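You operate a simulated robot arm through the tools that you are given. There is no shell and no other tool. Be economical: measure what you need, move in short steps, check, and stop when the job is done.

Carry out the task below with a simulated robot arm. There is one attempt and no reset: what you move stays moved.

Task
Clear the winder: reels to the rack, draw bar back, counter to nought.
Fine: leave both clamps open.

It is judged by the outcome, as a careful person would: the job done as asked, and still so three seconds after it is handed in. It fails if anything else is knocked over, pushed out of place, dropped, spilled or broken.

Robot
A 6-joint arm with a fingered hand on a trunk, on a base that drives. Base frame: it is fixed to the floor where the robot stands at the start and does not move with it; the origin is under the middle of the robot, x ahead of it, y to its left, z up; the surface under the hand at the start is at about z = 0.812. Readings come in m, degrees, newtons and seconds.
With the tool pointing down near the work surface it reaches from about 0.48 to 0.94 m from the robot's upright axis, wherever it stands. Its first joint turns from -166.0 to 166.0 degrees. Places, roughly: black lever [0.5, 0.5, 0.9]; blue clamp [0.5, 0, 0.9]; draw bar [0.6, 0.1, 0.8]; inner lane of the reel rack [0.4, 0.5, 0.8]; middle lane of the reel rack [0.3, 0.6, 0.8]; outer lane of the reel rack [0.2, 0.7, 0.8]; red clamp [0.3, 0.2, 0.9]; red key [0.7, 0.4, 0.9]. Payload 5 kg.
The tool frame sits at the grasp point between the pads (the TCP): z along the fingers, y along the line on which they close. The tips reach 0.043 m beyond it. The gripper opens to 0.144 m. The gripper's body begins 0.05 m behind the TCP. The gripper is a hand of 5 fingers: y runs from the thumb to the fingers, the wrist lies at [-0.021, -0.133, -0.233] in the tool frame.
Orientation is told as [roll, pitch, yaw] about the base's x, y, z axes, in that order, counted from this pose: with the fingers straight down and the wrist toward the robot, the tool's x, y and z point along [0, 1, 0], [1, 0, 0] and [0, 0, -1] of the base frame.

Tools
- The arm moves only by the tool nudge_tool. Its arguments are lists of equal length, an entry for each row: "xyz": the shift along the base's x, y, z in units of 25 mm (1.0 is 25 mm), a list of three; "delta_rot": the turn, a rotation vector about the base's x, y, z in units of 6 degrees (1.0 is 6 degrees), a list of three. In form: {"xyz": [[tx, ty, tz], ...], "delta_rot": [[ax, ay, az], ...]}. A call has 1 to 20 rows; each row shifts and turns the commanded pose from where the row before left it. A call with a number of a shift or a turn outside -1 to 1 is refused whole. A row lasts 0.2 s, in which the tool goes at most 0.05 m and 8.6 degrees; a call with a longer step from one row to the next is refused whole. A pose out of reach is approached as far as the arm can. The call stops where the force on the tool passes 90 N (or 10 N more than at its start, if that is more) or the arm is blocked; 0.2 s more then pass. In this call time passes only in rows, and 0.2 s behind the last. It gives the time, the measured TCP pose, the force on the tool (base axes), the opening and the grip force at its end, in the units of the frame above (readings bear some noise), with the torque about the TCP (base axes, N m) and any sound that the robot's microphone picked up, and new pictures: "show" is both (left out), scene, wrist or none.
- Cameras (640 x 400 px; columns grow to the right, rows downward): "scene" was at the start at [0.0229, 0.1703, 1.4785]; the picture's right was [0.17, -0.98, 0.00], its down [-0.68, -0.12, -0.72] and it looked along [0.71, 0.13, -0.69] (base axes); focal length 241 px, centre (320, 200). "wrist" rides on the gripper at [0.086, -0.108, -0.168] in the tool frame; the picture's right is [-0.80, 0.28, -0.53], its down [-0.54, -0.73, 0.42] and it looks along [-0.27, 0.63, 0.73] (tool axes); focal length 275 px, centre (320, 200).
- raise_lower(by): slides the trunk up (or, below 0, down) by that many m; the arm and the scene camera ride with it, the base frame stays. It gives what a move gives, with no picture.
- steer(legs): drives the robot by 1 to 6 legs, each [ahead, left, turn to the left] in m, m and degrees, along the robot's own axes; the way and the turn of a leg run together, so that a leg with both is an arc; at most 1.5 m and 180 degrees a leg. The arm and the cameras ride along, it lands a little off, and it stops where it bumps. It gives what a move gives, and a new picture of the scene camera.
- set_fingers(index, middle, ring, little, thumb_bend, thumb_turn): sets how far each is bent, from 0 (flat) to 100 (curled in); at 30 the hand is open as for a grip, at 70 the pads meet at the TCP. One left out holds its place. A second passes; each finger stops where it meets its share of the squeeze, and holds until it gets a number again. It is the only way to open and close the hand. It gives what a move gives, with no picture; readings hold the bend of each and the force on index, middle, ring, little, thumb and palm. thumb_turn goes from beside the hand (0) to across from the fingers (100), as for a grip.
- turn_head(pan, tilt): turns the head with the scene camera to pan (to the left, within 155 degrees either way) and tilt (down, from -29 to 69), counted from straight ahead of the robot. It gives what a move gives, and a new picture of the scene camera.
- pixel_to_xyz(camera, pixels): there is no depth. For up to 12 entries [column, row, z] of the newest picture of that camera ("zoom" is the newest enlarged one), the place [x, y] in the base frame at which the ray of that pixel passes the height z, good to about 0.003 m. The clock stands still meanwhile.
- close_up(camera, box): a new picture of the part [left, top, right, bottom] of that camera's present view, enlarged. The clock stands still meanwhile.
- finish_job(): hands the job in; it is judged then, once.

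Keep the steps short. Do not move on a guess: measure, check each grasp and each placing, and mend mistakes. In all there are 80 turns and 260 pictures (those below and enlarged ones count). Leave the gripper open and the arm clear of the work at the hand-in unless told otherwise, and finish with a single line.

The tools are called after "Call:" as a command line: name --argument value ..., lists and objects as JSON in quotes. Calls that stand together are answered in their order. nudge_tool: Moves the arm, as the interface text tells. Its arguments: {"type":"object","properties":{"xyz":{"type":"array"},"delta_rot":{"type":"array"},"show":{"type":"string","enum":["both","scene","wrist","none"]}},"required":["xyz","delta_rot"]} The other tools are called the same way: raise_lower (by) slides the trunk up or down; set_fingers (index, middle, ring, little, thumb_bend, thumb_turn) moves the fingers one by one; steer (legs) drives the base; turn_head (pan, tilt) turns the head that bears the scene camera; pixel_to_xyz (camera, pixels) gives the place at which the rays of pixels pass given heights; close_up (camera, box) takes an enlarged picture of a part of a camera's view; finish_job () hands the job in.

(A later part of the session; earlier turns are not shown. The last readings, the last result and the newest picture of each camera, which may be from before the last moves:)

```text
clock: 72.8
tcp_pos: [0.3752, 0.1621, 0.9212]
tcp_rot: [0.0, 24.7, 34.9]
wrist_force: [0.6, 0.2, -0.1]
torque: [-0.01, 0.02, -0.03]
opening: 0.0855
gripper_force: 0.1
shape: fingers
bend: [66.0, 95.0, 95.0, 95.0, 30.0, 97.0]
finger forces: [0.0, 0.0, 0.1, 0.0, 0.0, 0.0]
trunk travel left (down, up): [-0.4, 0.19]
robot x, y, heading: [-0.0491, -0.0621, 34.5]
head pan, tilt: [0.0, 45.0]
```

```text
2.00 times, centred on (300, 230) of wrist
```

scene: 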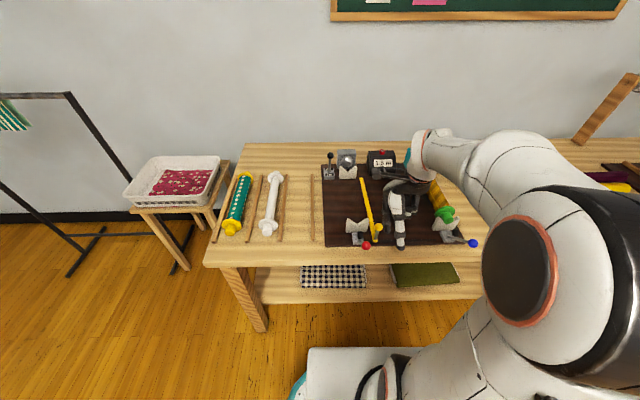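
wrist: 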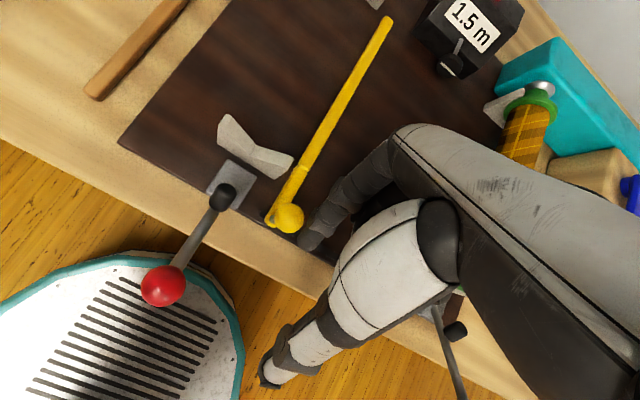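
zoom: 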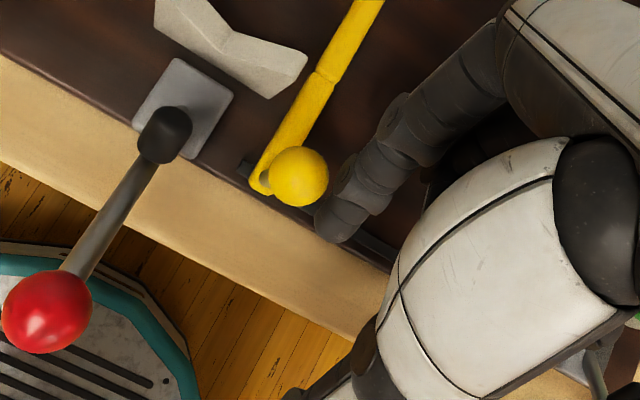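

The fingertip is right of the knob, a bit near. I'll shift 8 mm away from me, then push left in small steps.

Call:
nudge_tool --xyz '[[0.26, 0.18, 0], [-0.2, 0.286, 0], [-0.15, 0.214, 0], [-0.15, 0.214, 0], [-0.1, 0.143, 0]]' --delta_rot '[[0, 0, 0], [0, 0, 0], [0, 0, 0], [0, 0, 0], [0, 0, 0]]'

Call:
close_up --camera "scene" --box '[345, 200, 415, 250]'

```text
clock: 74.0
tcp_pos: [0.3719, 0.1808, 0.9207]
tcp_rot: [-0.3, 24.7, 34.8]
wrist_force: [27.8, -44.7, 5.7]
torque: [-1.49, -0.93, -0.21]
opening: 0.0861
gripper_force: 22.8
shape: fingers
bend: [65.0, 95.0, 95.0, 95.0, 30.0, 97.0]
finger forces: [45.5, 0.1, 0.1, 0.0, 0.0, 0.1]
trunk travel left (down, up): [-0.4, 0.19]
robot x, y, heading: [-0.0522, -0.0617, 34.7]
head pan, tilt: [0.0, 45.0]
```

scene: 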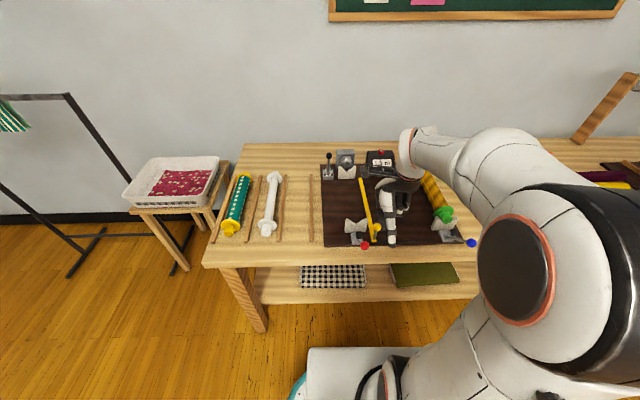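
wrist: 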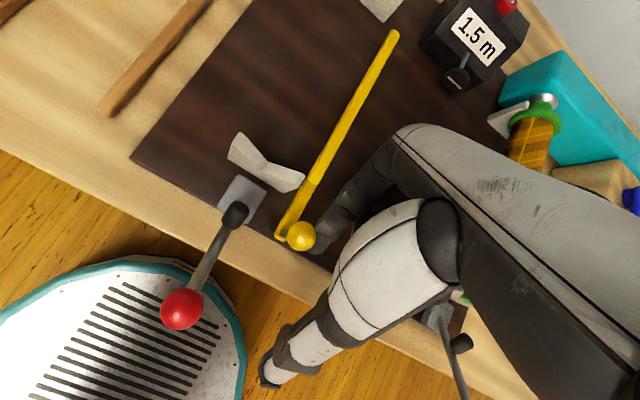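

```text
8.00 times, centred on (380, 225) of scene
```

zoom: 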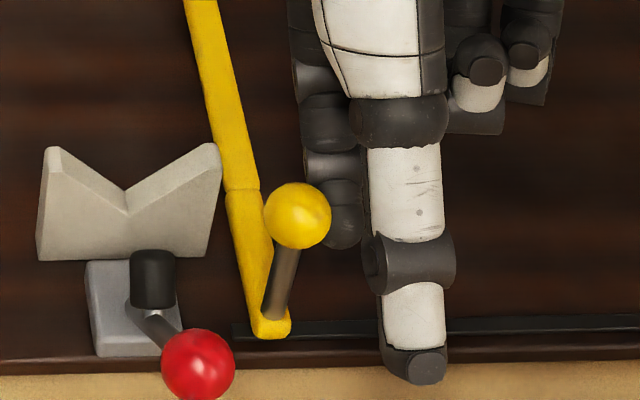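

52 N on the finger with the bar unmoved: it's firmly at its end stop. I'll back off to the right, lift and untilt the hand, then look at the counter.

Call:
nudge_tool --xyz '[[0.4, -0.57, 0], [0.5, -0.71, 0.3], [0, 0, 1], [0, 0, 1], [0, 0, 1], [0, 0, 1], [0, 0, 0.5]]' --delta_rot '[[0, 0, 0], [0, 0, 0], [0.478, -0.682, 0], [0.478, -0.682, 0], [0.478, -0.682, 0], [0.478, -0.682, 0], [0.478, -0.682, 0]]'

Call:
close_up --camera "scene" --box '[320, 140, 480, 250]'

Call:
close_up --camera "wrist" --box '[160, 40, 400, 240]'

```text
clock: 75.6
tcp_pos: [0.3889, 0.1556, 1.0415]
tcp_rot: [0.2, -0.3, 34.8]
wrist_force: [0.6, 0.5, -0.3]
torque: [0.06, 0.02, -0.02]
opening: 0.0856
gripper_force: 0.0
shape: fingers
bend: [66.0, 95.0, 95.0, 95.0, 30.0, 97.0]
finger forces: [0.0, 0.0, 0.0, 0.1, 0.0, 0.0]
trunk travel left (down, up): [-0.4, 0.19]
robot x, y, heading: [-0.0546, -0.0631, 35.0]
head pan, tilt: [0.0, 45.0]
```

scene: 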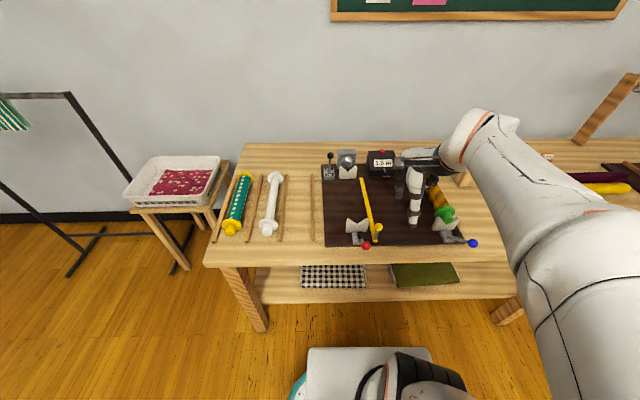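
wrist: 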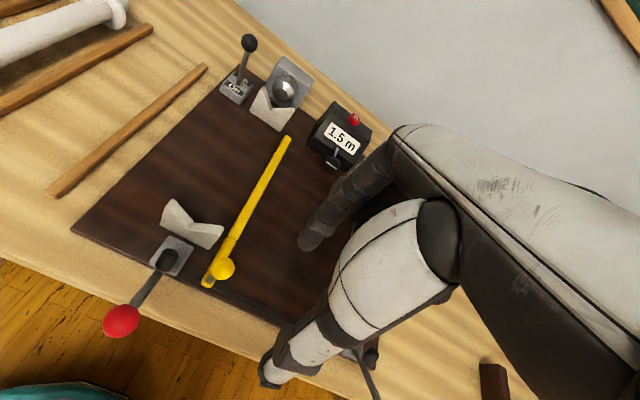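

```text
3.64 times, centred on (400, 195) of scene
```

zoom: 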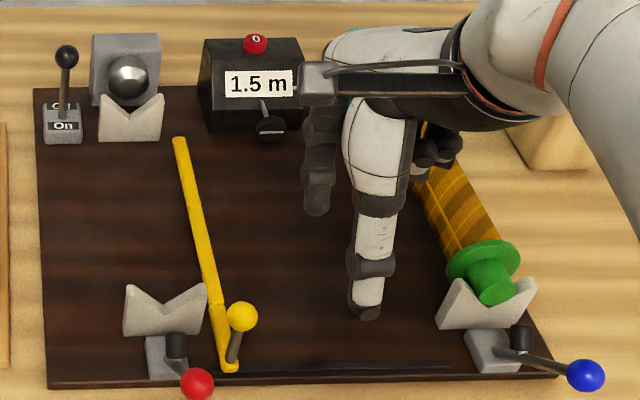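

```text
2.00 times, centred on (280, 140) of wrist
```

zoom: 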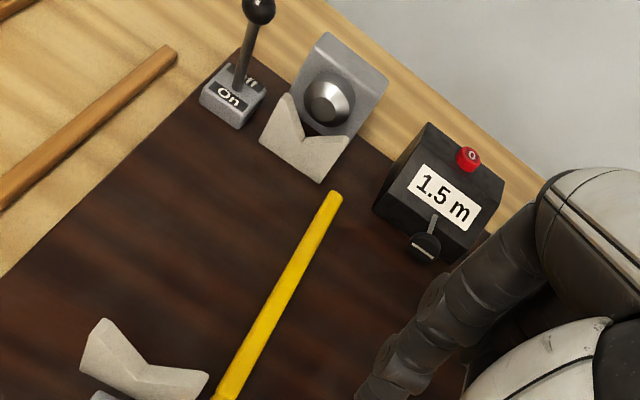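

Call:
pixel_to_xyz --camera "scene" --pixels '[[382.1, 151.8, 0.88], [382.1, 151.8, 0.9], [382.1, 151.8, 0.92], [382.1, 151.8, 0.94]]'

Call:
pixel_to_xyz --camera "wrist" --pixels '[[354, 119, 0.88], [354, 119, 0.9], [354, 119, 0.92], [354, 119, 0.94]]'

```text
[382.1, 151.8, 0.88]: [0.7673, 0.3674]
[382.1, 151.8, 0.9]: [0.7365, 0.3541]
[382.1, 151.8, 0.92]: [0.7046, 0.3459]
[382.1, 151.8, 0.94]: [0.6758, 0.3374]
```

```text
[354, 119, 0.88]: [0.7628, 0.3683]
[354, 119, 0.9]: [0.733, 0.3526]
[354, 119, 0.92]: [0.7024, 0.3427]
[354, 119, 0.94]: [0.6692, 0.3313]
```

Combining with the first pictures, the red key is at about (0.749, 0.359, 0.892). I'll tilt the hand 20° again so the thumb stays above the fingertip, and drive forward 8 cm for reach. Then hover over the key.

Call:
steer --legs '[[0.08, 0, 0]]'

Call:
nudge_tool --xyz '[[0.92, 0.46, 0], [0.92, 0.46, 0], [0.92, 0.46, 0], [0.92, 0.46, 0], [0.92, 0.46, 0], [0.92, 0.46, 0], [0.92, 0.46, 0], [0.92, 0.46, 0], [0.92, 0.46, 0], [0.92, 0.46, 0], [0.92, 0.46, -0.5], [0.92, 0.46, -0.5], [0.92, 0.46, -0.5]]' --delta_rot '[[-0.478, 0.682, 0], [-0.478, 0.682, 0], [-0.478, 0.682, 0], [-0.478, 0.682, 0], [0, 0, 0], [0, 0, 0], [0, 0, 0], [0, 0, 0], [0, 0, 0], [0, 0, 0], [0, 0, 0], [0, 0, 0], [0, 0, 0]]'

Call:
close_up --camera "wrist" --box '[200, 130, 400, 330]'

Call:
close_up --camera "scene" --box '[320, 110, 460, 210]'

```text
clock: 76.6
tcp_pos: [0.4543, 0.2026, 1.0397]
tcp_rot: [0.1, -0.2, 34.9]
wrist_force: [-0.5, 0.0, 0.4]
torque: [0.01, 0.01, 0.0]
opening: 0.0852
gripper_force: 0.0
shape: fingers
bend: [66.0, 95.0, 95.0, 95.0, 30.0, 97.0]
finger forces: [0.0, 0.0, 0.0, 0.1, 0.1, 0.0]
trunk travel left (down, up): [-0.4, 0.19]
robot x, y, heading: [0.01, -0.0118, 34.8]
head pan, tilt: [0.0, 45.0]
```

scene: 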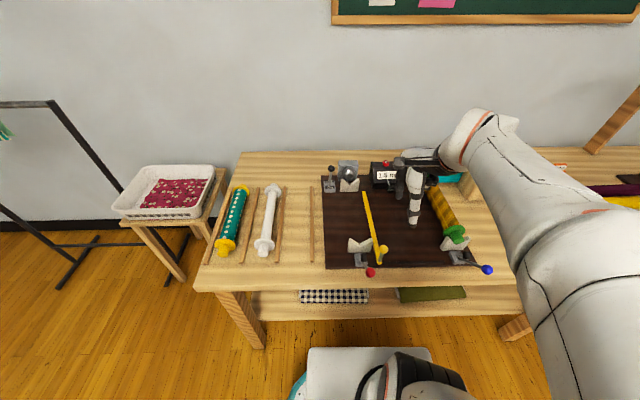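

```text
clock: 79.4
tcp_pos: [0.7461, 0.35, 0.9977]
tcp_rot: [0.2, 19.7, 34.8]
wrist_force: [-0.4, 0.0, 1.0]
torque: [-0.01, -0.06, -0.01]
opening: 0.0851
gripper_force: 0.0
shape: fingers
bend: [66.0, 95.0, 95.0, 95.0, 30.0, 98.0]
finger forces: [0.0, 0.0, 0.1, 0.0, 0.0, 0.1]
out of reach, approached as far as the arm can: row 13
trunk travel left (down, up): [-0.4, 0.19]
robot x, y, heading: [0.0145, -0.0153, 34.7]
head pan, tilt: [0.0, 45.0]
```

scene: 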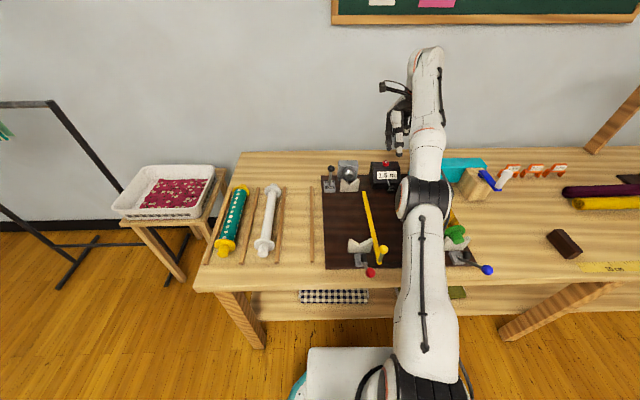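
wrist: 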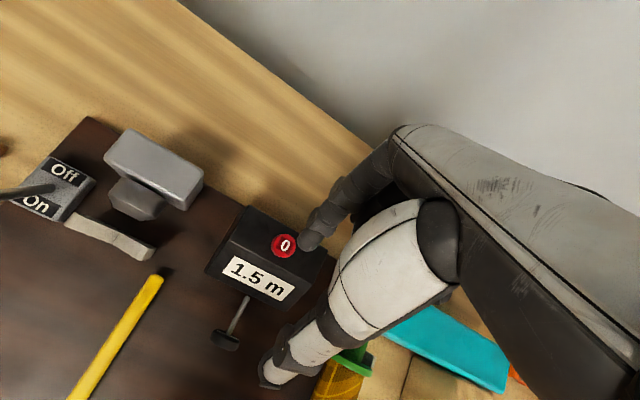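

```text
2.00 times, centred on (300, 230) of wrist
```

zoom: 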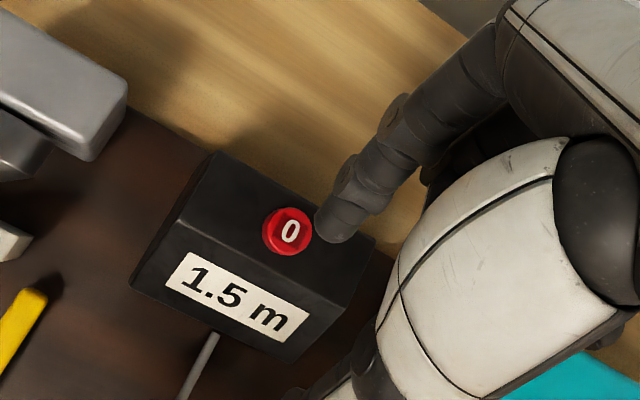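

```text
4.00 times, centred on (390, 160) of scene
```

zoom: 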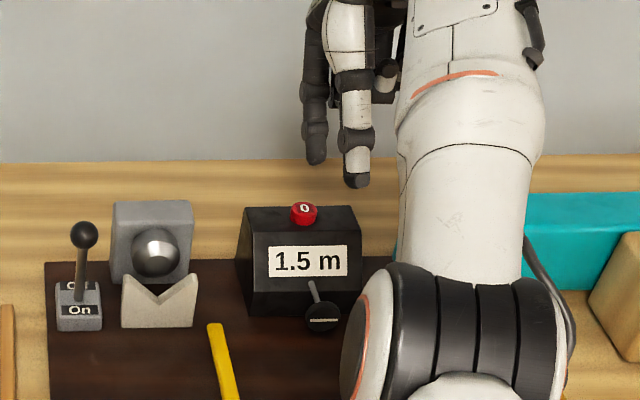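

Call:
pixel_to_xyz --camera "wrist" --pixels '[[285, 245.5, 0.87], [285, 245.5, 0.89], [285, 245.5, 0.91], [309, 243, 0.96]]'

Call:
pixel_to_xyz --camera "zoom" --pixels '[[303, 211, 0.87], [303, 211, 0.89], [303, 211, 0.91], [315, 158, 0.96], [315, 158, 0.97]]'

```text
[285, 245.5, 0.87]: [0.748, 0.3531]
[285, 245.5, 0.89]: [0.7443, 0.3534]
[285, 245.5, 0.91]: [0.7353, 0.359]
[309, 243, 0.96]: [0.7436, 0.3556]
```

```text
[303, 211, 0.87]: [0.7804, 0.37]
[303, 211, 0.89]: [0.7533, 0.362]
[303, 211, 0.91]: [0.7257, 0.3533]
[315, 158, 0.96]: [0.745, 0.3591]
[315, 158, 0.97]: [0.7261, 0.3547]
```

The key is at (0.741, 0.356, ~0.898) and the fingertip at (0.743, 0.357, 0.962), directly above it. I'll lower 45 mm, then go in small steps.

Call:
nudge_tool --xyz '[[-0.04, 0, -0.6], [-0.04, 0, -0.6], [0, 0, -0.6]]' --delta_rot '[[0, 0, 0], [0, 0, 0], [0, 0, 0]]' --show "wrist"

Call:
close_up --camera "scene" --box '[350, 130, 430, 190]'

Call:
close_up --camera "wrist" --box '[220, 170, 380, 310]'

```text
clock: 80.2
tcp_pos: [0.7549, 0.3544, 0.9591]
tcp_rot: [0.1, 19.9, 34.9]
wrist_force: [-0.8, 0.0, -0.5]
torque: [0.02, 0.0, 0.01]
opening: 0.085
gripper_force: 0.1
shape: fingers
bend: [66.0, 95.0, 95.0, 95.0, 30.0, 98.0]
finger forces: [0.0, 0.1, 0.0, 0.0, 0.1, 0.0]
out of reach, approached as far as the arm can: row 1, 2, 3
trunk travel left (down, up): [-0.4, 0.19]
robot x, y, heading: [0.011, -0.0139, 34.5]
head pan, tilt: [0.0, 45.0]
```

wrist: 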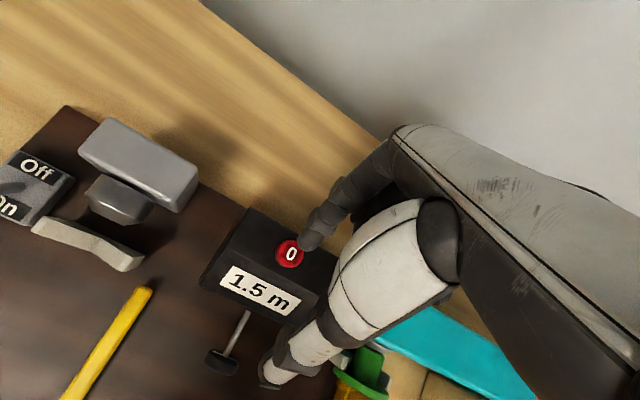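

```text
6.67 times, centred on (390, 160) of scene
```

zoom: 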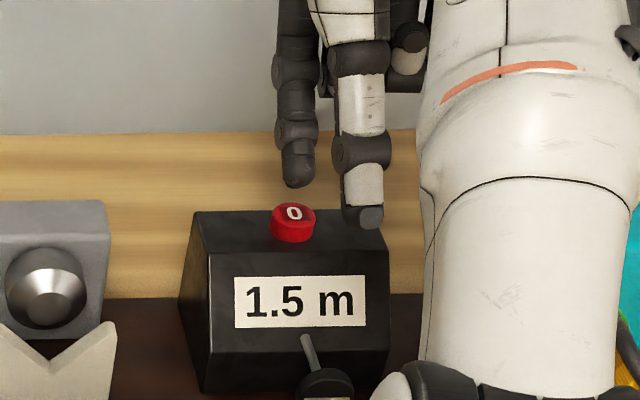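

```text
2.86 times, centred on (300, 240) of wrist
```

zoom: 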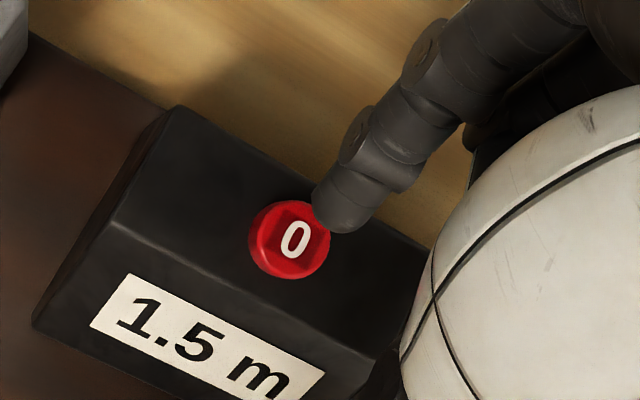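

The arm is at its stretch limit and drifted about 12 mm outward. I'll move back over the key horizontally and then use the trunk to go straight down.

Call:
nudge_tool --xyz '[[-0.25, -0.12, 0], [-0.25, -0.12, 0]]' --delta_rot '[[0, 0, 0], [0, 0, 0]]' --show "none"

Call:
raise_lower --by -0.015

Call:
close_up --camera "scene" --box '[350, 130, 430, 190]'

Call:
close_up --camera "wrist" --box '[220, 170, 380, 310]'

```text
clock: 80.8
tcp_pos: [0.7547, 0.3535, 0.9631]
tcp_rot: [0.1, 19.9, 34.8]
wrist_force: [-1.0, 0.1, 1.3]
torque: [0.01, 0.01, -0.03]
opening: 0.0853
gripper_force: 0.1
shape: fingers
bend: [66.0, 95.0, 95.0, 95.0, 30.0, 98.0]
finger forces: [0.0, 0.1, 0.0, 0.1, 0.0, 0.0]
out of reach, approached as far as the arm can: row 1, 2
trunk travel left (down, up): [-0.4, 0.19]
robot x, y, heading: [0.0101, -0.0181, 34.6]
head pan, tilt: [0.0, 45.0]
```

```text
clock: 81.5
tcp_pos: [0.7535, 0.3535, 0.9492]
tcp_rot: [0.0, 19.8, 34.8]
wrist_force: [0.1, 0.6, 1.1]
torque: [0.02, 0.02, -0.01]
opening: 0.0846
gripper_force: 0.6
shape: fingers
bend: [66.0, 95.0, 95.0, 95.0, 30.0, 98.0]
finger forces: [0.9, 0.0, 0.0, 0.0, 0.0, 0.1]
trunk travel left (down, up): [-0.385, 0.205]
robot x, y, heading: [0.0131, -0.0164, 35.1]
head pan, tilt: [0.0, 45.0]
heard: click
```

```text
6.67 times, centred on (390, 160) of scene
```

zoom: 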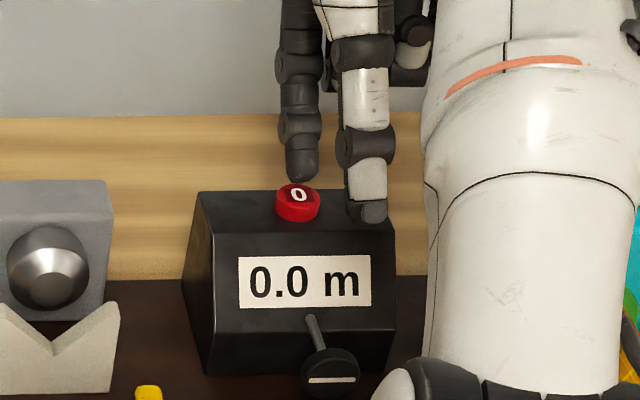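

```text
2.86 times, centred on (300, 240) of wrist
```

zoom: 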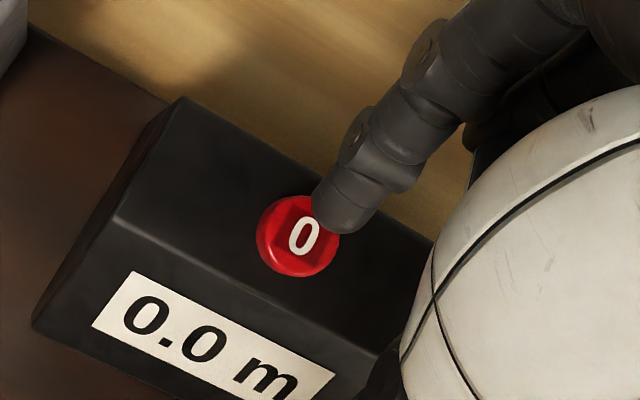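

A click was heard and the counter reads 0.0 m. I'll raise the trunk 0.10 m straight off the key, then bring the hand back toward me and untilt it.

Call:
raise_lower --by 0.1

Call:
nudge_tool --xyz '[[-0.82, -0.57, 0], [-0.82, -0.57, 0], [-0.82, -0.57, 0], [-0.82, -0.57, 0], [-0.82, -0.57, 0], [-0.82, -0.57, 0], [-0.82, -0.57, 0], [-0.82, -0.57, 0]]' --delta_rot '[[0.478, -0.682, 0], [0.478, -0.682, 0], [0.478, -0.682, 0], [0.478, -0.682, 0], [0, 0, 0], [0, 0, 0], [0, 0, 0], [0, 0, 0]]' --show "none"

Call:
set_fingers --index 30 --middle 30 --ring 30 --little 30 --thumb_bend 30

Call:
steer --legs '[[-0.08, -0.2, 0]]'

```text
clock: 82.8
tcp_pos: [0.7538, 0.353, 1.0473]
tcp_rot: [0.2, 20.0, 34.7]
wrist_force: [-0.9, -0.6, 0.1]
torque: [0.0, 0.01, -0.03]
opening: 0.0848
gripper_force: 0.1
shape: fingers
bend: [66.0, 95.0, 95.0, 95.0, 30.0, 98.0]
finger forces: [0.0, 0.1, 0.0, 0.0, 0.0, 0.0]
trunk travel left (down, up): [-0.485, 0.105]
robot x, y, heading: [0.0111, -0.0175, 34.7]
head pan, tilt: [0.0, 45.0]
```

```text
clock: 84.6
tcp_pos: [0.8307, 0.3365, 1.1332]
tcp_rot: [0.2, 0.1, 35.0]
wrist_force: [-0.2, 0.1, -0.2]
torque: [-0.02, 0.03, 0.0]
opening: 0.085
gripper_force: 0.1
shape: fingers
bend: [66.0, 95.0, 95.0, 95.0, 30.0, 98.0]
finger forces: [0.0, 0.1, 0.0, 0.0, 0.0, 0.0]
out of reach, approached as far as the arm can: row 1, 2, 3, 4, 5, 6, 7, 8
trunk travel left (down, up): [-0.485, 0.105]
robot x, y, heading: [0.012, -0.0156, 35.0]
head pan, tilt: [0.0, 45.0]
```

```text
clock: 85.6
tcp_pos: [0.8297, 0.3374, 1.1333]
tcp_rot: [0.2, 0.0, 34.9]
wrist_force: [0.0, 1.0, -0.1]
torque: [-0.01, -0.01, 0.0]
opening: 0.1494
gripper_force: 0.1
shape: fingers
bend: [30.0, 30.0, 30.0, 30.0, 30.0, 98.0]
finger forces: [0.1, 0.0, 0.0, 0.0, 0.1, 0.0]
trunk travel left (down, up): [-0.485, 0.105]
robot x, y, heading: [0.0141, -0.0186, 35.0]
head pan, tilt: [0.0, 45.0]
```

```text
clock: 87.2
tcp_pos: [0.8774, 0.1269, 1.1335]
tcp_rot: [0.1, -0.1, 34.9]
wrist_force: [0.2, 0.1, 0.0]
torque: [0.02, 0.0, 0.02]
opening: 0.1495
gripper_force: 0.1
shape: fingers
bend: [30.0, 30.0, 30.0, 30.0, 30.0, 98.0]
finger forces: [0.0, 0.1, 0.0, 0.1, 0.0, 0.1]
trunk travel left (down, up): [-0.485, 0.105]
robot x, y, heading: [0.0623, -0.2242, 35.0]
head pan, tilt: [0.0, 45.0]
```

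scene: 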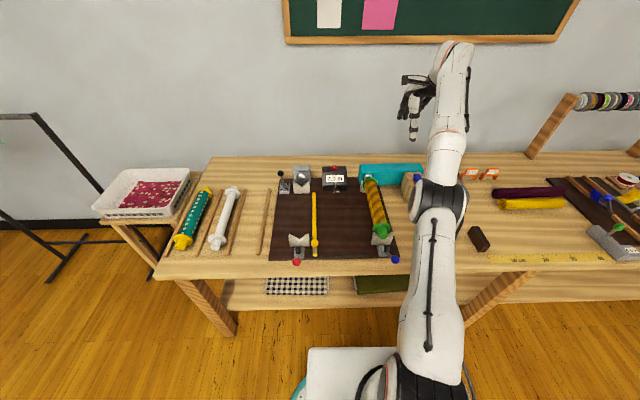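

The arm came out stretched again; everything is clear below it. I'll try drawing the hand straight back toward the robot with no rotation.

Call:
nudge_tool --xyz '[[-0.8, -0.56, 0], [-0.8, -0.56, 0], [-0.8, -0.56, 0], [-0.8, -0.56, 0], [-0.8, -0.56, 0], [-0.8, -0.56, 0]]' --delta_rot '[[0, 0, 0], [0, 0, 0], [0, 0, 0], [0, 0, 0], [0, 0, 0], [0, 0, 0]]' --show "none"

```text
clock: 88.6
tcp_pos: [0.8672, 0.0749, 1.1868]
tcp_rot: [0.2, 0.1, 34.9]
wrist_force: [0.3, 0.0, -0.4]
torque: [0.01, -0.02, 0.01]
opening: 0.1492
gripper_force: 0.0
shape: fingers
bend: [30.0, 30.0, 30.0, 30.0, 30.0, 98.0]
finger forces: [0.1, 0.1, 0.1, 0.1, 0.0, 0.0]
out of reach, approached as far as the arm can: row 1, 2, 3, 4, 5, 6
trunk travel left (down, up): [-0.485, 0.105]
robot x, y, heading: [0.0606, -0.2266, 34.9]
head pan, tilt: [0.0, 45.0]
```

Still stuck at the stretch. Turning toward yaw −55, which I need anyway, freed it last time, so I'll turn first and then draw back.

Call:
nudge_tool --xyz '[[0, 0, 0], [0, 0, 0], [0, 0, 0], [0, 0, 0], [0, 0, 0], [0, 0, 0], [0, 0, 0], [0, 0, 0], [0, 0, 0], [0, 0, 0], [0, 0, 0], [0, 0, 0], [0, 0, 0], [0, 0, 0], [0, 0, 0]]' --delta_rot '[[0, 0, -1], [0, 0, -1], [0, 0, -1], [0, 0, -1], [0, 0, -1], [0, 0, -1], [0, 0, -1], [0, 0, -1], [0, 0, -1], [0, 0, -1], [0, 0, -1], [0, 0, -1], [0, 0, -1], [0, 0, -1], [0, 0, -1]]' --show "none"

Call:
nudge_tool --xyz '[[-0.8, -0.56, 0], [-0.8, -0.56, 0], [-0.8, -0.56, 0], [-0.8, -0.56, 0]]' --delta_rot '[[0, 0, 0], [0, 0, 0], [0, 0, 0], [0, 0, 0]]'

```text
clock: 91.8
tcp_pos: [0.8067, 0.07, 1.1486]
tcp_rot: [0.2, -0.1, -55.2]
wrist_force: [-0.3, -0.4, 2.0]
torque: [0.04, -0.05, 0.01]
opening: 0.1495
gripper_force: 0.0
shape: fingers
bend: [30.0, 30.0, 30.0, 30.0, 30.0, 98.0]
finger forces: [0.0, 0.1, 0.0, 0.1, 0.0, 0.0]
out of reach, approached as far as the arm can: row 1, 2, 4, 7, 8, 9, 10, 11, 12, 13, 14, 15
trunk travel left (down, up): [-0.485, 0.105]
robot x, y, heading: [0.0593, -0.2236, 35.0]
head pan, tilt: [0.0, 45.0]
```

```text
clock: 92.8
tcp_pos: [0.7266, 0.013, 1.1485]
tcp_rot: [0.3, 0.0, -55.2]
wrist_force: [0.1, -0.2, 0.9]
torque: [0.02, -0.01, 0.03]
opening: 0.1498
gripper_force: 0.0
shape: fingers
bend: [30.0, 30.0, 30.0, 30.0, 30.0, 98.0]
finger forces: [0.0, 0.0, 0.1, 0.1, 0.0, 0.1]
trunk travel left (down, up): [-0.485, 0.105]
robot x, y, heading: [0.0591, -0.2249, 34.8]
head pan, tilt: [0.0, 45.0]
```

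scene: 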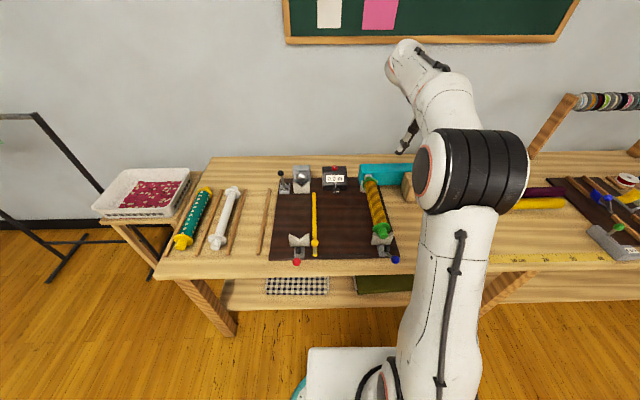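
wrist: 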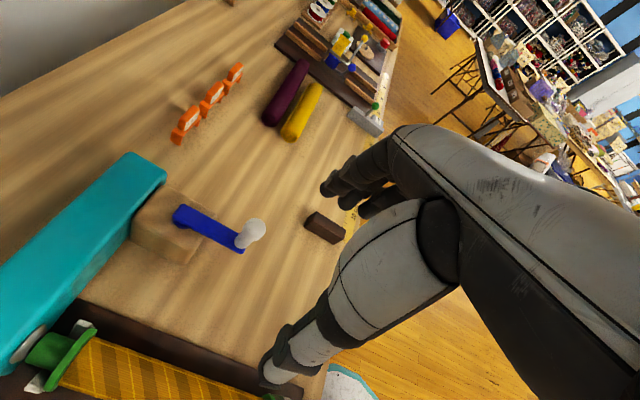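

Free again. I'll measure the yellow reel from this clear view.

Call:
close_up --camera "scene" --box '[340, 160, 420, 260]'

Call:
close_up --camera "scene" --box '[260, 150, 420, 270]'

```text
4.00 times, centred on (380, 210) of scene
```

zoom: 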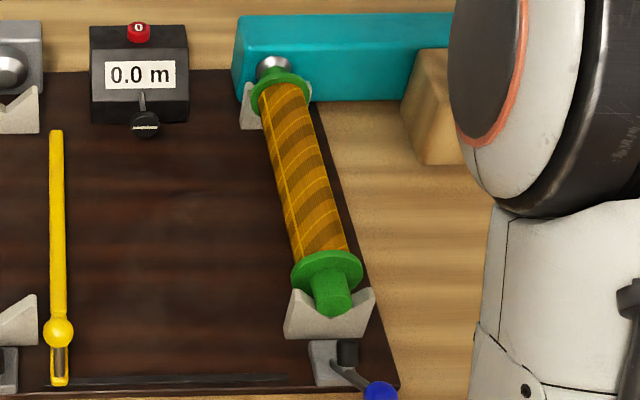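

```text
3.33 times, centred on (340, 210) of scene
```

zoom: 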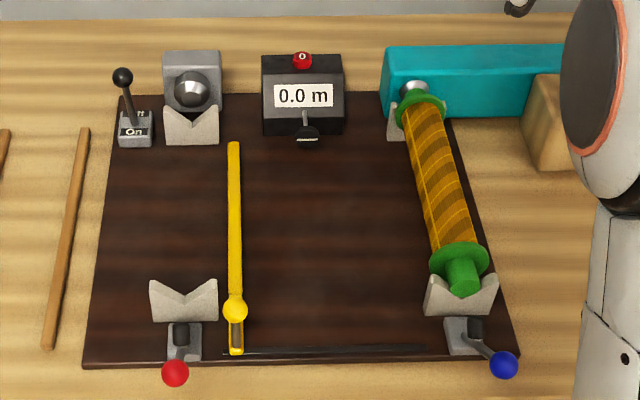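

Call:
pixel_to_xyz --camera "scene" --pixels '[[381.75, 227.5, 0.87], [383.2, 235, 0.87], [370.2, 183, 0.87], [375.8, 205, 0.87], [371.5, 205, 0.87], [380.5, 205, 0.87]]'

```text
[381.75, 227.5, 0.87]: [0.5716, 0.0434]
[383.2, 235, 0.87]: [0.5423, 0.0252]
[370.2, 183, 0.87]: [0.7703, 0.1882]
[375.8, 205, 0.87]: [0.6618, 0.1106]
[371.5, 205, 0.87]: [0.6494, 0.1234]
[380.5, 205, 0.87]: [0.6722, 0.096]
```

The yellow reel's middle is at (0.671, 0.116, 0.87), along the same direction. I'll move the hand above it to TCP (0.679, 0.122, 1.0).

Call:
nudge_tool --xyz '[[-0.317, 0.727, -0.98], [-0.317, 0.727, -0.98], [-0.317, 0.727, -0.98], [-0.317, 0.727, -0.98], [-0.317, 0.727, -0.98], [-0.317, 0.727, -0.98]]' --delta_rot '[[0, 0, 0], [0, 0, 0], [0, 0, 0], [0, 0, 0], [0, 0, 0], [0, 0, 0]]'

Call:
close_up --camera "wrist" --box '[120, 120, 440, 400]'

```text
clock: 94.2
tcp_pos: [0.6805, 0.1233, 0.9998]
tcp_rot: [0.2, -0.1, -55.1]
wrist_force: [0.8, 0.0, -0.2]
torque: [-0.02, -0.04, -0.02]
opening: 0.1493
gripper_force: 0.0
shape: fingers
bend: [30.0, 30.0, 30.0, 30.0, 30.0, 98.0]
finger forces: [0.1, 0.0, 0.1, 0.1, 0.0, 0.0]
trunk travel left (down, up): [-0.485, 0.105]
robot x, y, heading: [0.0587, -0.2256, 34.6]
head pan, tilt: [0.0, 45.0]
```

scene: 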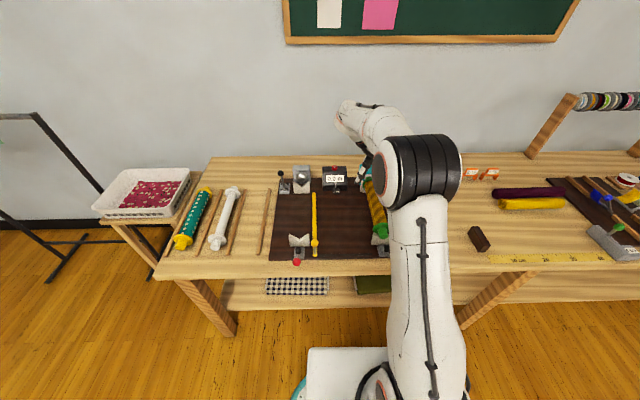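
wrist: 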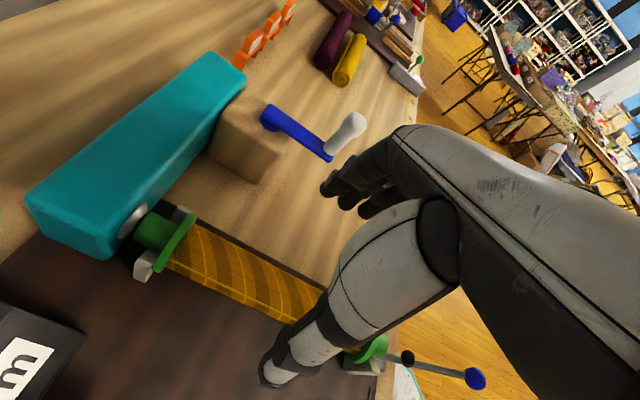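

```text
1.43 times, centred on (280, 260) of wrist
```

zoom: 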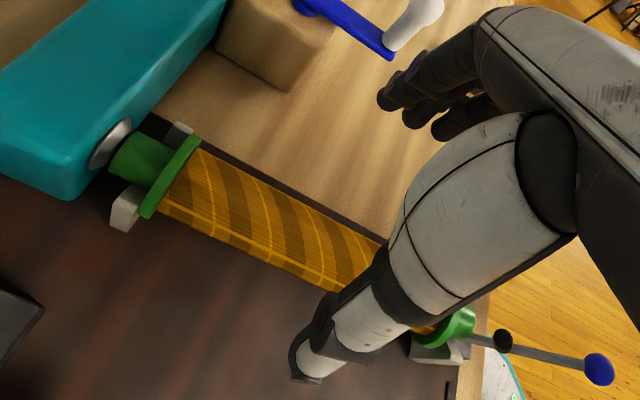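

Call:
pixel_to_xyz --camera "wrist" --pixels '[[245, 275.4, 0.87], [176.5, 244.6, 0.87], [327, 158, 0.88], [345, 135, 0.9], [355, 122, 0.92], [230, 150, 0.88]]'

```text
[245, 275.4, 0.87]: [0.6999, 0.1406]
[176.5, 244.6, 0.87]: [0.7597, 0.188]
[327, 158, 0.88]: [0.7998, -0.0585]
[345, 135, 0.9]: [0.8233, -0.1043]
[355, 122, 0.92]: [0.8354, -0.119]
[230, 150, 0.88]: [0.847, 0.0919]
```

The barrel axis at the hand is v≈−0.288 and the TCP is at −0.290, so it's centred. The crank is more than 10 cm away. I'll lower to z≈0.885.

Call:
nudge_tool --xyz '[[0, 0.03, -0.766], [0, 0, -0.766], [0, 0, -0.766], [0, 0, -0.766], [0, 0, -0.766], [0, 0, -0.766]]' --delta_rot '[[0, 0, 0], [0, 0, 0], [0, 0, 0], [0, 0, 0], [0, 0, 0], [0, 0, 0]]' --show "wrist"

Call:
set_fingers --index 60 --middle 60 --ring 60 --little 60 --thumb_bend 60

Call:
close_up --camera "wrist" --box '[120, 120, 440, 400]'

```text
clock: 95.6
tcp_pos: [0.6799, 0.1228, 0.8869]
tcp_rot: [0.3, 0.0, -55.1]
wrist_force: [-0.1, -0.3, -0.4]
torque: [0.03, -0.02, -0.02]
opening: 0.1492
gripper_force: 0.0
shape: fingers
bend: [30.0, 30.0, 30.0, 30.0, 30.0, 98.0]
finger forces: [0.0, 0.0, 0.0, 0.0, 0.0, 0.1]
trunk travel left (down, up): [-0.485, 0.105]
robot x, y, heading: [0.0635, -0.227, 35.0]
head pan, tilt: [0.0, 45.0]
```

wrist: 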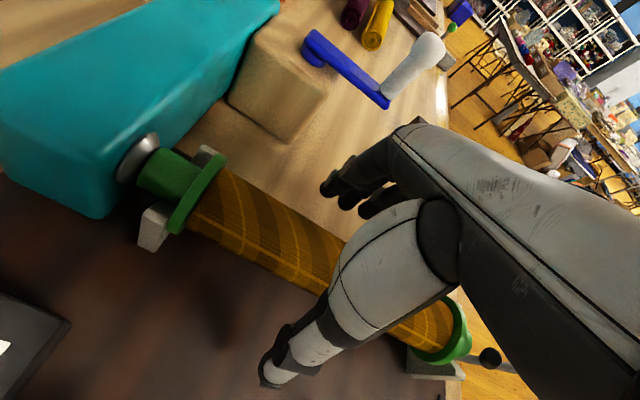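

```text
clock: 96.6
tcp_pos: [0.6799, 0.1237, 0.8857]
tcp_rot: [0.2, 0.1, -55.1]
wrist_force: [-0.2, 1.3, 0.6]
torque: [0.01, 0.0, 0.19]
opening: 0.0489
gripper_force: 4.0
shape: fingers
bend: [59.0, 60.0, 59.0, 59.0, 57.0, 97.0]
finger forces: [0.6, 0.7, 1.4, 0.8, 4.1, 0.0]
trunk travel left (down, up): [-0.485, 0.105]
robot x, y, heading: [0.0571, -0.2225, 34.8]
head pan, tilt: [0.0, 45.0]
```

```text
1.43 times, centred on (280, 260) of wrist
```

zoom: 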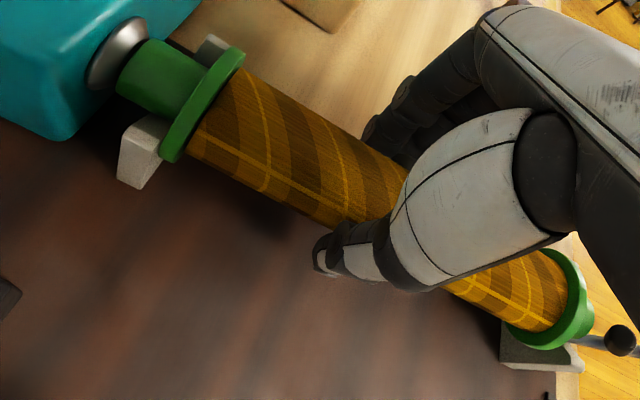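

All fingers and the thumb touch the barrel evenly. I'll firm the grip with the fingers a little further and the thumb more.

Call:
set_fingers --index 63 --middle 62 --ring 62 --little 61 --thumb_bend 66

```text
clock: 97.6
tcp_pos: [0.6797, 0.1226, 0.8873]
tcp_rot: [0.2, 0.0, -55.1]
wrist_force: [-0.4, 0.1, 0.5]
torque: [-0.01, 0.04, 0.39]
opening: 0.0467
gripper_force: 12.0
shape: fingers
bend: [61.0, 61.0, 60.0, 60.0, 59.0, 97.0]
finger forces: [3.6, 2.1, 3.7, 2.4, 12.1, 0.1]
trunk travel left (down, up): [-0.485, 0.105]
robot x, y, heading: [0.06, -0.2244, 34.9]
head pan, tilt: [0.0, 45.0]
```

Balanced at 12 N. A bit more.

Call:
set_fingers --index 68 --middle 66 --ring 64 --little 62 --thumb_bend 74

Call:
nudge_tool --xyz '[[-0.1, -0.07, 0.05], [-0.12, -0.08, 0.1], [-0.1, -0.07, 0.15], [0, 0, 0.4], [0, 0, 0.5]]' --delta_rot '[[0, 0, 0], [0, 0, 0], [0, 0, 0], [0, 0, 0], [0, 0, 0]]'

```text
clock: 98.6
tcp_pos: [0.6796, 0.1229, 0.8867]
tcp_rot: [0.2, 0.1, -55.1]
wrist_force: [0.5, -2.6, 0.9]
torque: [-0.15, 0.05, 0.62]
opening: 0.0456
gripper_force: 22.1
shape: fingers
bend: [62.0, 62.0, 61.0, 61.0, 60.0, 97.0]
finger forces: [9.4, 5.6, 5.2, 2.8, 20.9, 0.1]
trunk travel left (down, up): [-0.485, 0.105]
robot x, y, heading: [0.0592, -0.2213, 34.6]
head pan, tilt: [0.0, 45.0]
```

```text
clock: 99.8
tcp_pos: [0.6709, 0.1174, 0.916]
tcp_rot: [0.3, -0.1, -55.0]
wrist_force: [0.2, -0.2, -2.2]
torque: [0.01, -0.03, -0.04]
opening: 0.0455
gripper_force: 18.1
shape: fingers
bend: [61.0, 63.0, 62.0, 62.0, 61.0, 96.0]
finger forces: [10.8, 4.6, 2.6, 0.1, 17.9, 0.1]
trunk travel left (down, up): [-0.485, 0.105]
robot x, y, heading: [0.0607, -0.2264, 34.5]
head pan, tilt: [0.0, 45.0]
```

scene: 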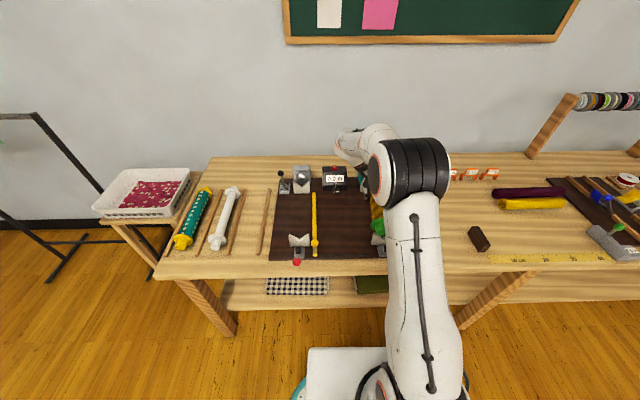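
wrist: 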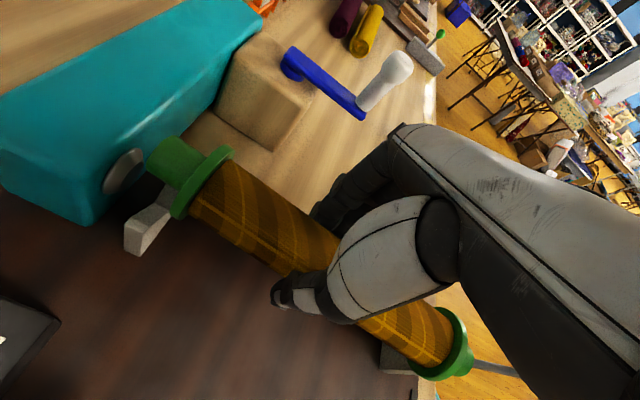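

The yellow reel lifted cleanly at 18 N grip, close to straight. I'll lift to about 1.08 to clear the black lever and drive left 0.50 m over the inner lane.

Call:
nudge_tool --xyz '[[0, 0, 0.9], [0, 0, 0.95], [0, 0, 0.95], [0, 0, 0.95], [0, 0, 0.95], [0, 0, 0.95], [0, 0, 0.95]]' --delta_rot '[[0, 0, 0], [0, 0, 0], [0, 0, 0], [0, 0, 0], [0, 0, 0], [0, 0, 0], [0, 0, 0]]' --show "none"

Call:
steer --legs '[[0, 0.5, 0]]'

Call:
nudge_tool --xyz '[[0, 0, 0]]' --delta_rot '[[0, 0, 0]]' --show "wrist"

Call:
close_up --camera "scene" --box '[310, 120, 430, 250]'

```text
clock: 101.4
tcp_pos: [0.6733, 0.1182, 1.0811]
tcp_rot: [0.1, -0.1, -55.1]
wrist_force: [0.0, -0.3, -2.7]
torque: [0.04, -0.05, 0.02]
opening: 0.0452
gripper_force: 18.1
shape: fingers
bend: [61.0, 63.0, 62.0, 62.0, 62.0, 96.0]
finger forces: [10.8, 4.6, 2.6, 0.0, 17.9, 0.0]
trunk travel left (down, up): [-0.485, 0.105]
robot x, y, heading: [0.0602, -0.2251, 34.8]
head pan, tilt: [0.0, 45.0]
```

```text
clock: 104.4
tcp_pos: [0.388, 0.5263, 1.0811]
tcp_rot: [0.3, 0.0, -55.2]
wrist_force: [-0.2, -0.1, -1.3]
torque: [0.03, -0.03, 0.01]
opening: 0.0453
gripper_force: 18.3
shape: fingers
bend: [61.0, 63.0, 62.0, 62.0, 62.0, 96.0]
finger forces: [10.9, 4.7, 2.7, 0.0, 17.9, 0.1]
trunk travel left (down, up): [-0.485, 0.105]
robot x, y, heading: [-0.2225, 0.1839, 34.5]
head pan, tilt: [0.0, 45.0]
```

scene: 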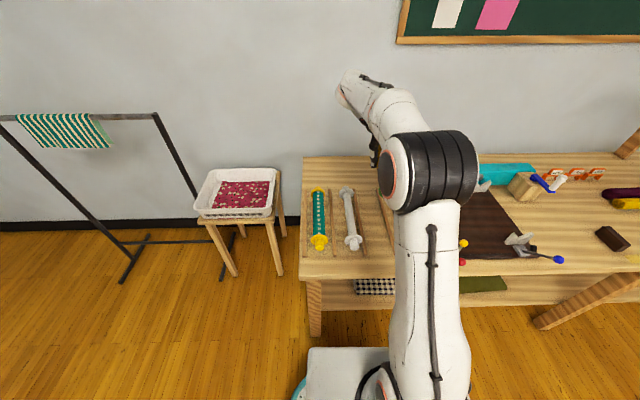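

```text
clock: 104.8
tcp_pos: [0.3882, 0.5259, 1.0814]
tcp_rot: [0.1, 0.0, -55.2]
wrist_force: [0.2, 0.4, -1.8]
torque: [-0.02, -0.02, 0.0]
opening: 0.0456
gripper_force: 18.3
shape: fingers
bend: [61.0, 63.0, 62.0, 62.0, 62.0, 96.0]
finger forces: [10.8, 4.7, 2.6, 0.1, 17.9, 0.0]
trunk travel left (down, up): [-0.485, 0.105]
robot x, y, heading: [-0.2248, 0.1853, 34.8]
head pan, tilt: [0.0, 45.0]
```

wrist: 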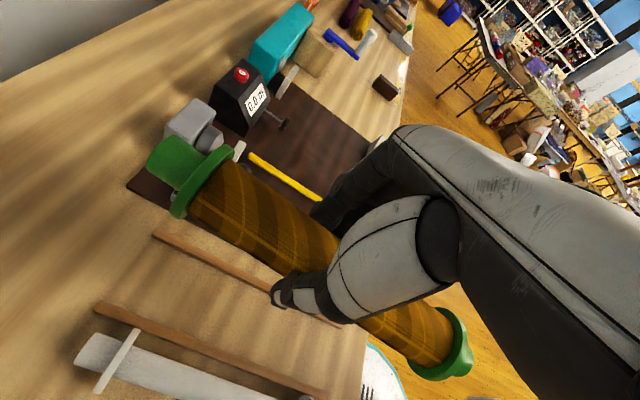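

```text
3.08 times, centred on (370, 185) of scene
```

zoom: 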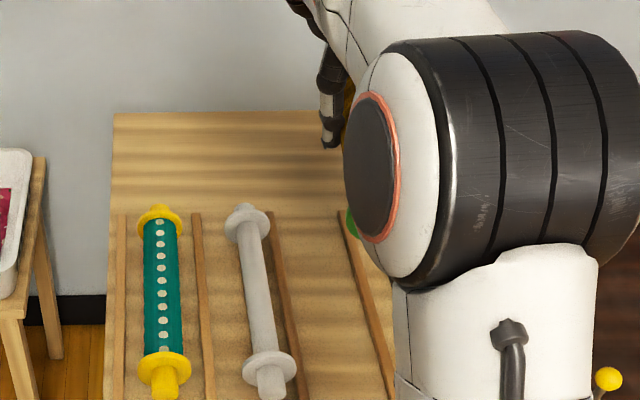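

I'll measure the held reel against the slats.

Call:
pixel_to_xyz --camera "wrist" --pixels '[[202, 182, 1.055], [202, 182, 1.07], [202, 182, 1.085], [443, 343, 1.055], [443, 343, 1.07], [443, 343, 1.085], [262, 226, 1.07], [157, 236, 0.82], [265, 293, 0.82], [99, 308, 0.82], [250, 368, 0.82]]'

```text
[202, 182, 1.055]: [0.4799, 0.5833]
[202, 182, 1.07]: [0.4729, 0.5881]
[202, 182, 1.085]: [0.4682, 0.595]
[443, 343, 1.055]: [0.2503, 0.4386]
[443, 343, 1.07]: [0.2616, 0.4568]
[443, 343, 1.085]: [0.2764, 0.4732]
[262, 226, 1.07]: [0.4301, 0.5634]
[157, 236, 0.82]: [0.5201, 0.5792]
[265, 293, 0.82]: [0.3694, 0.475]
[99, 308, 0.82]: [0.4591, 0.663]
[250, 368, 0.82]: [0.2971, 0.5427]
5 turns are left
```

Few turns remain, so I'll batch. The reel points at 32°, its mid is at u=0.605, v=0.220, and its axis is about 5 mm below the TCP. I'll turn +3°, shift 18 mm nearer and 6 mm left, lower to TCP z≈0.862, and look.

Call:
nudge_tool --xyz '[[-0.18, -0.054, -0.8776], [-0.18, -0.054, -0.8776], [-0.18, -0.054, -0.8776], [-0.18, -0.054, -0.8776], [0, 0, -0.8776], [0, 0, -0.8776], [0, 0, -0.8776], [0, 0, -0.8776], [0, 0, -0.8776], [0, 0, -0.8776]]' --delta_rot '[[0, 0, 0.13], [0, 0, 0.13], [0, 0, 0.13], [0, 0, 0.13], [0, 0, 0], [0, 0, 0], [0, 0, 0], [0, 0, 0], [0, 0, 0], [0, 0, 0]]'

Call:
close_up --camera "scene" --box '[330, 180, 410, 260]'

Call:
close_up --camera "wrist" --box '[80, 100, 480, 400]'

```text
clock: 107.0
tcp_pos: [0.3705, 0.521, 0.8627]
tcp_rot: [0.2, 0.0, -52.1]
wrist_force: [0.6, -0.6, -1.8]
torque: [-0.03, -0.01, 0.01]
opening: 0.0452
gripper_force: 18.1
shape: fingers
bend: [61.0, 63.0, 62.0, 62.0, 62.0, 96.0]
finger forces: [10.8, 4.7, 2.5, 0.0, 17.8, 0.0]
trunk travel left (down, up): [-0.485, 0.105]
robot x, y, heading: [-0.2256, 0.1845, 34.5]
head pan, tilt: [0.0, 45.0]
```

scene: 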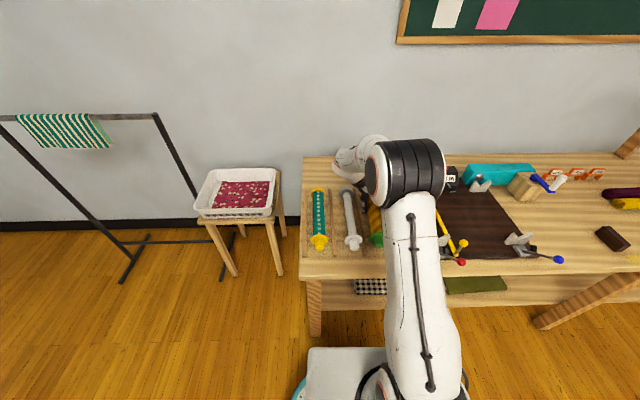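
wrist: 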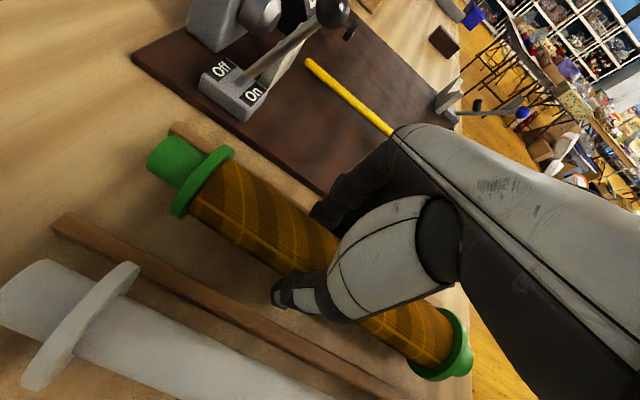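

```text
5.00 times, centred on (370, 220) of scene
```

zoom: 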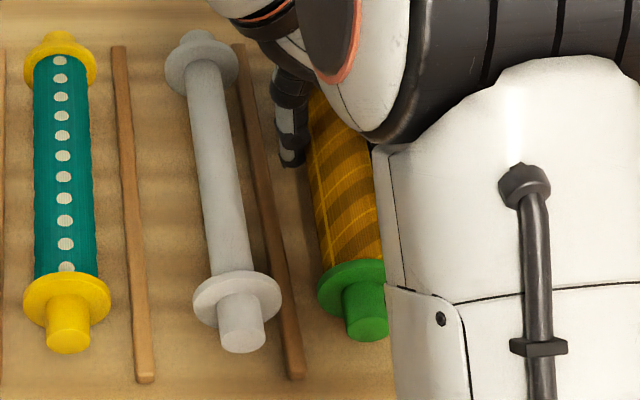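

```text
1.33 times, centred on (280, 250) of wrist
4 turns are left
```

zoom: 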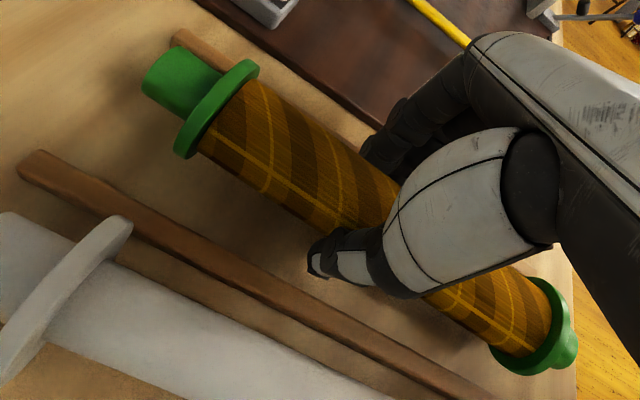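

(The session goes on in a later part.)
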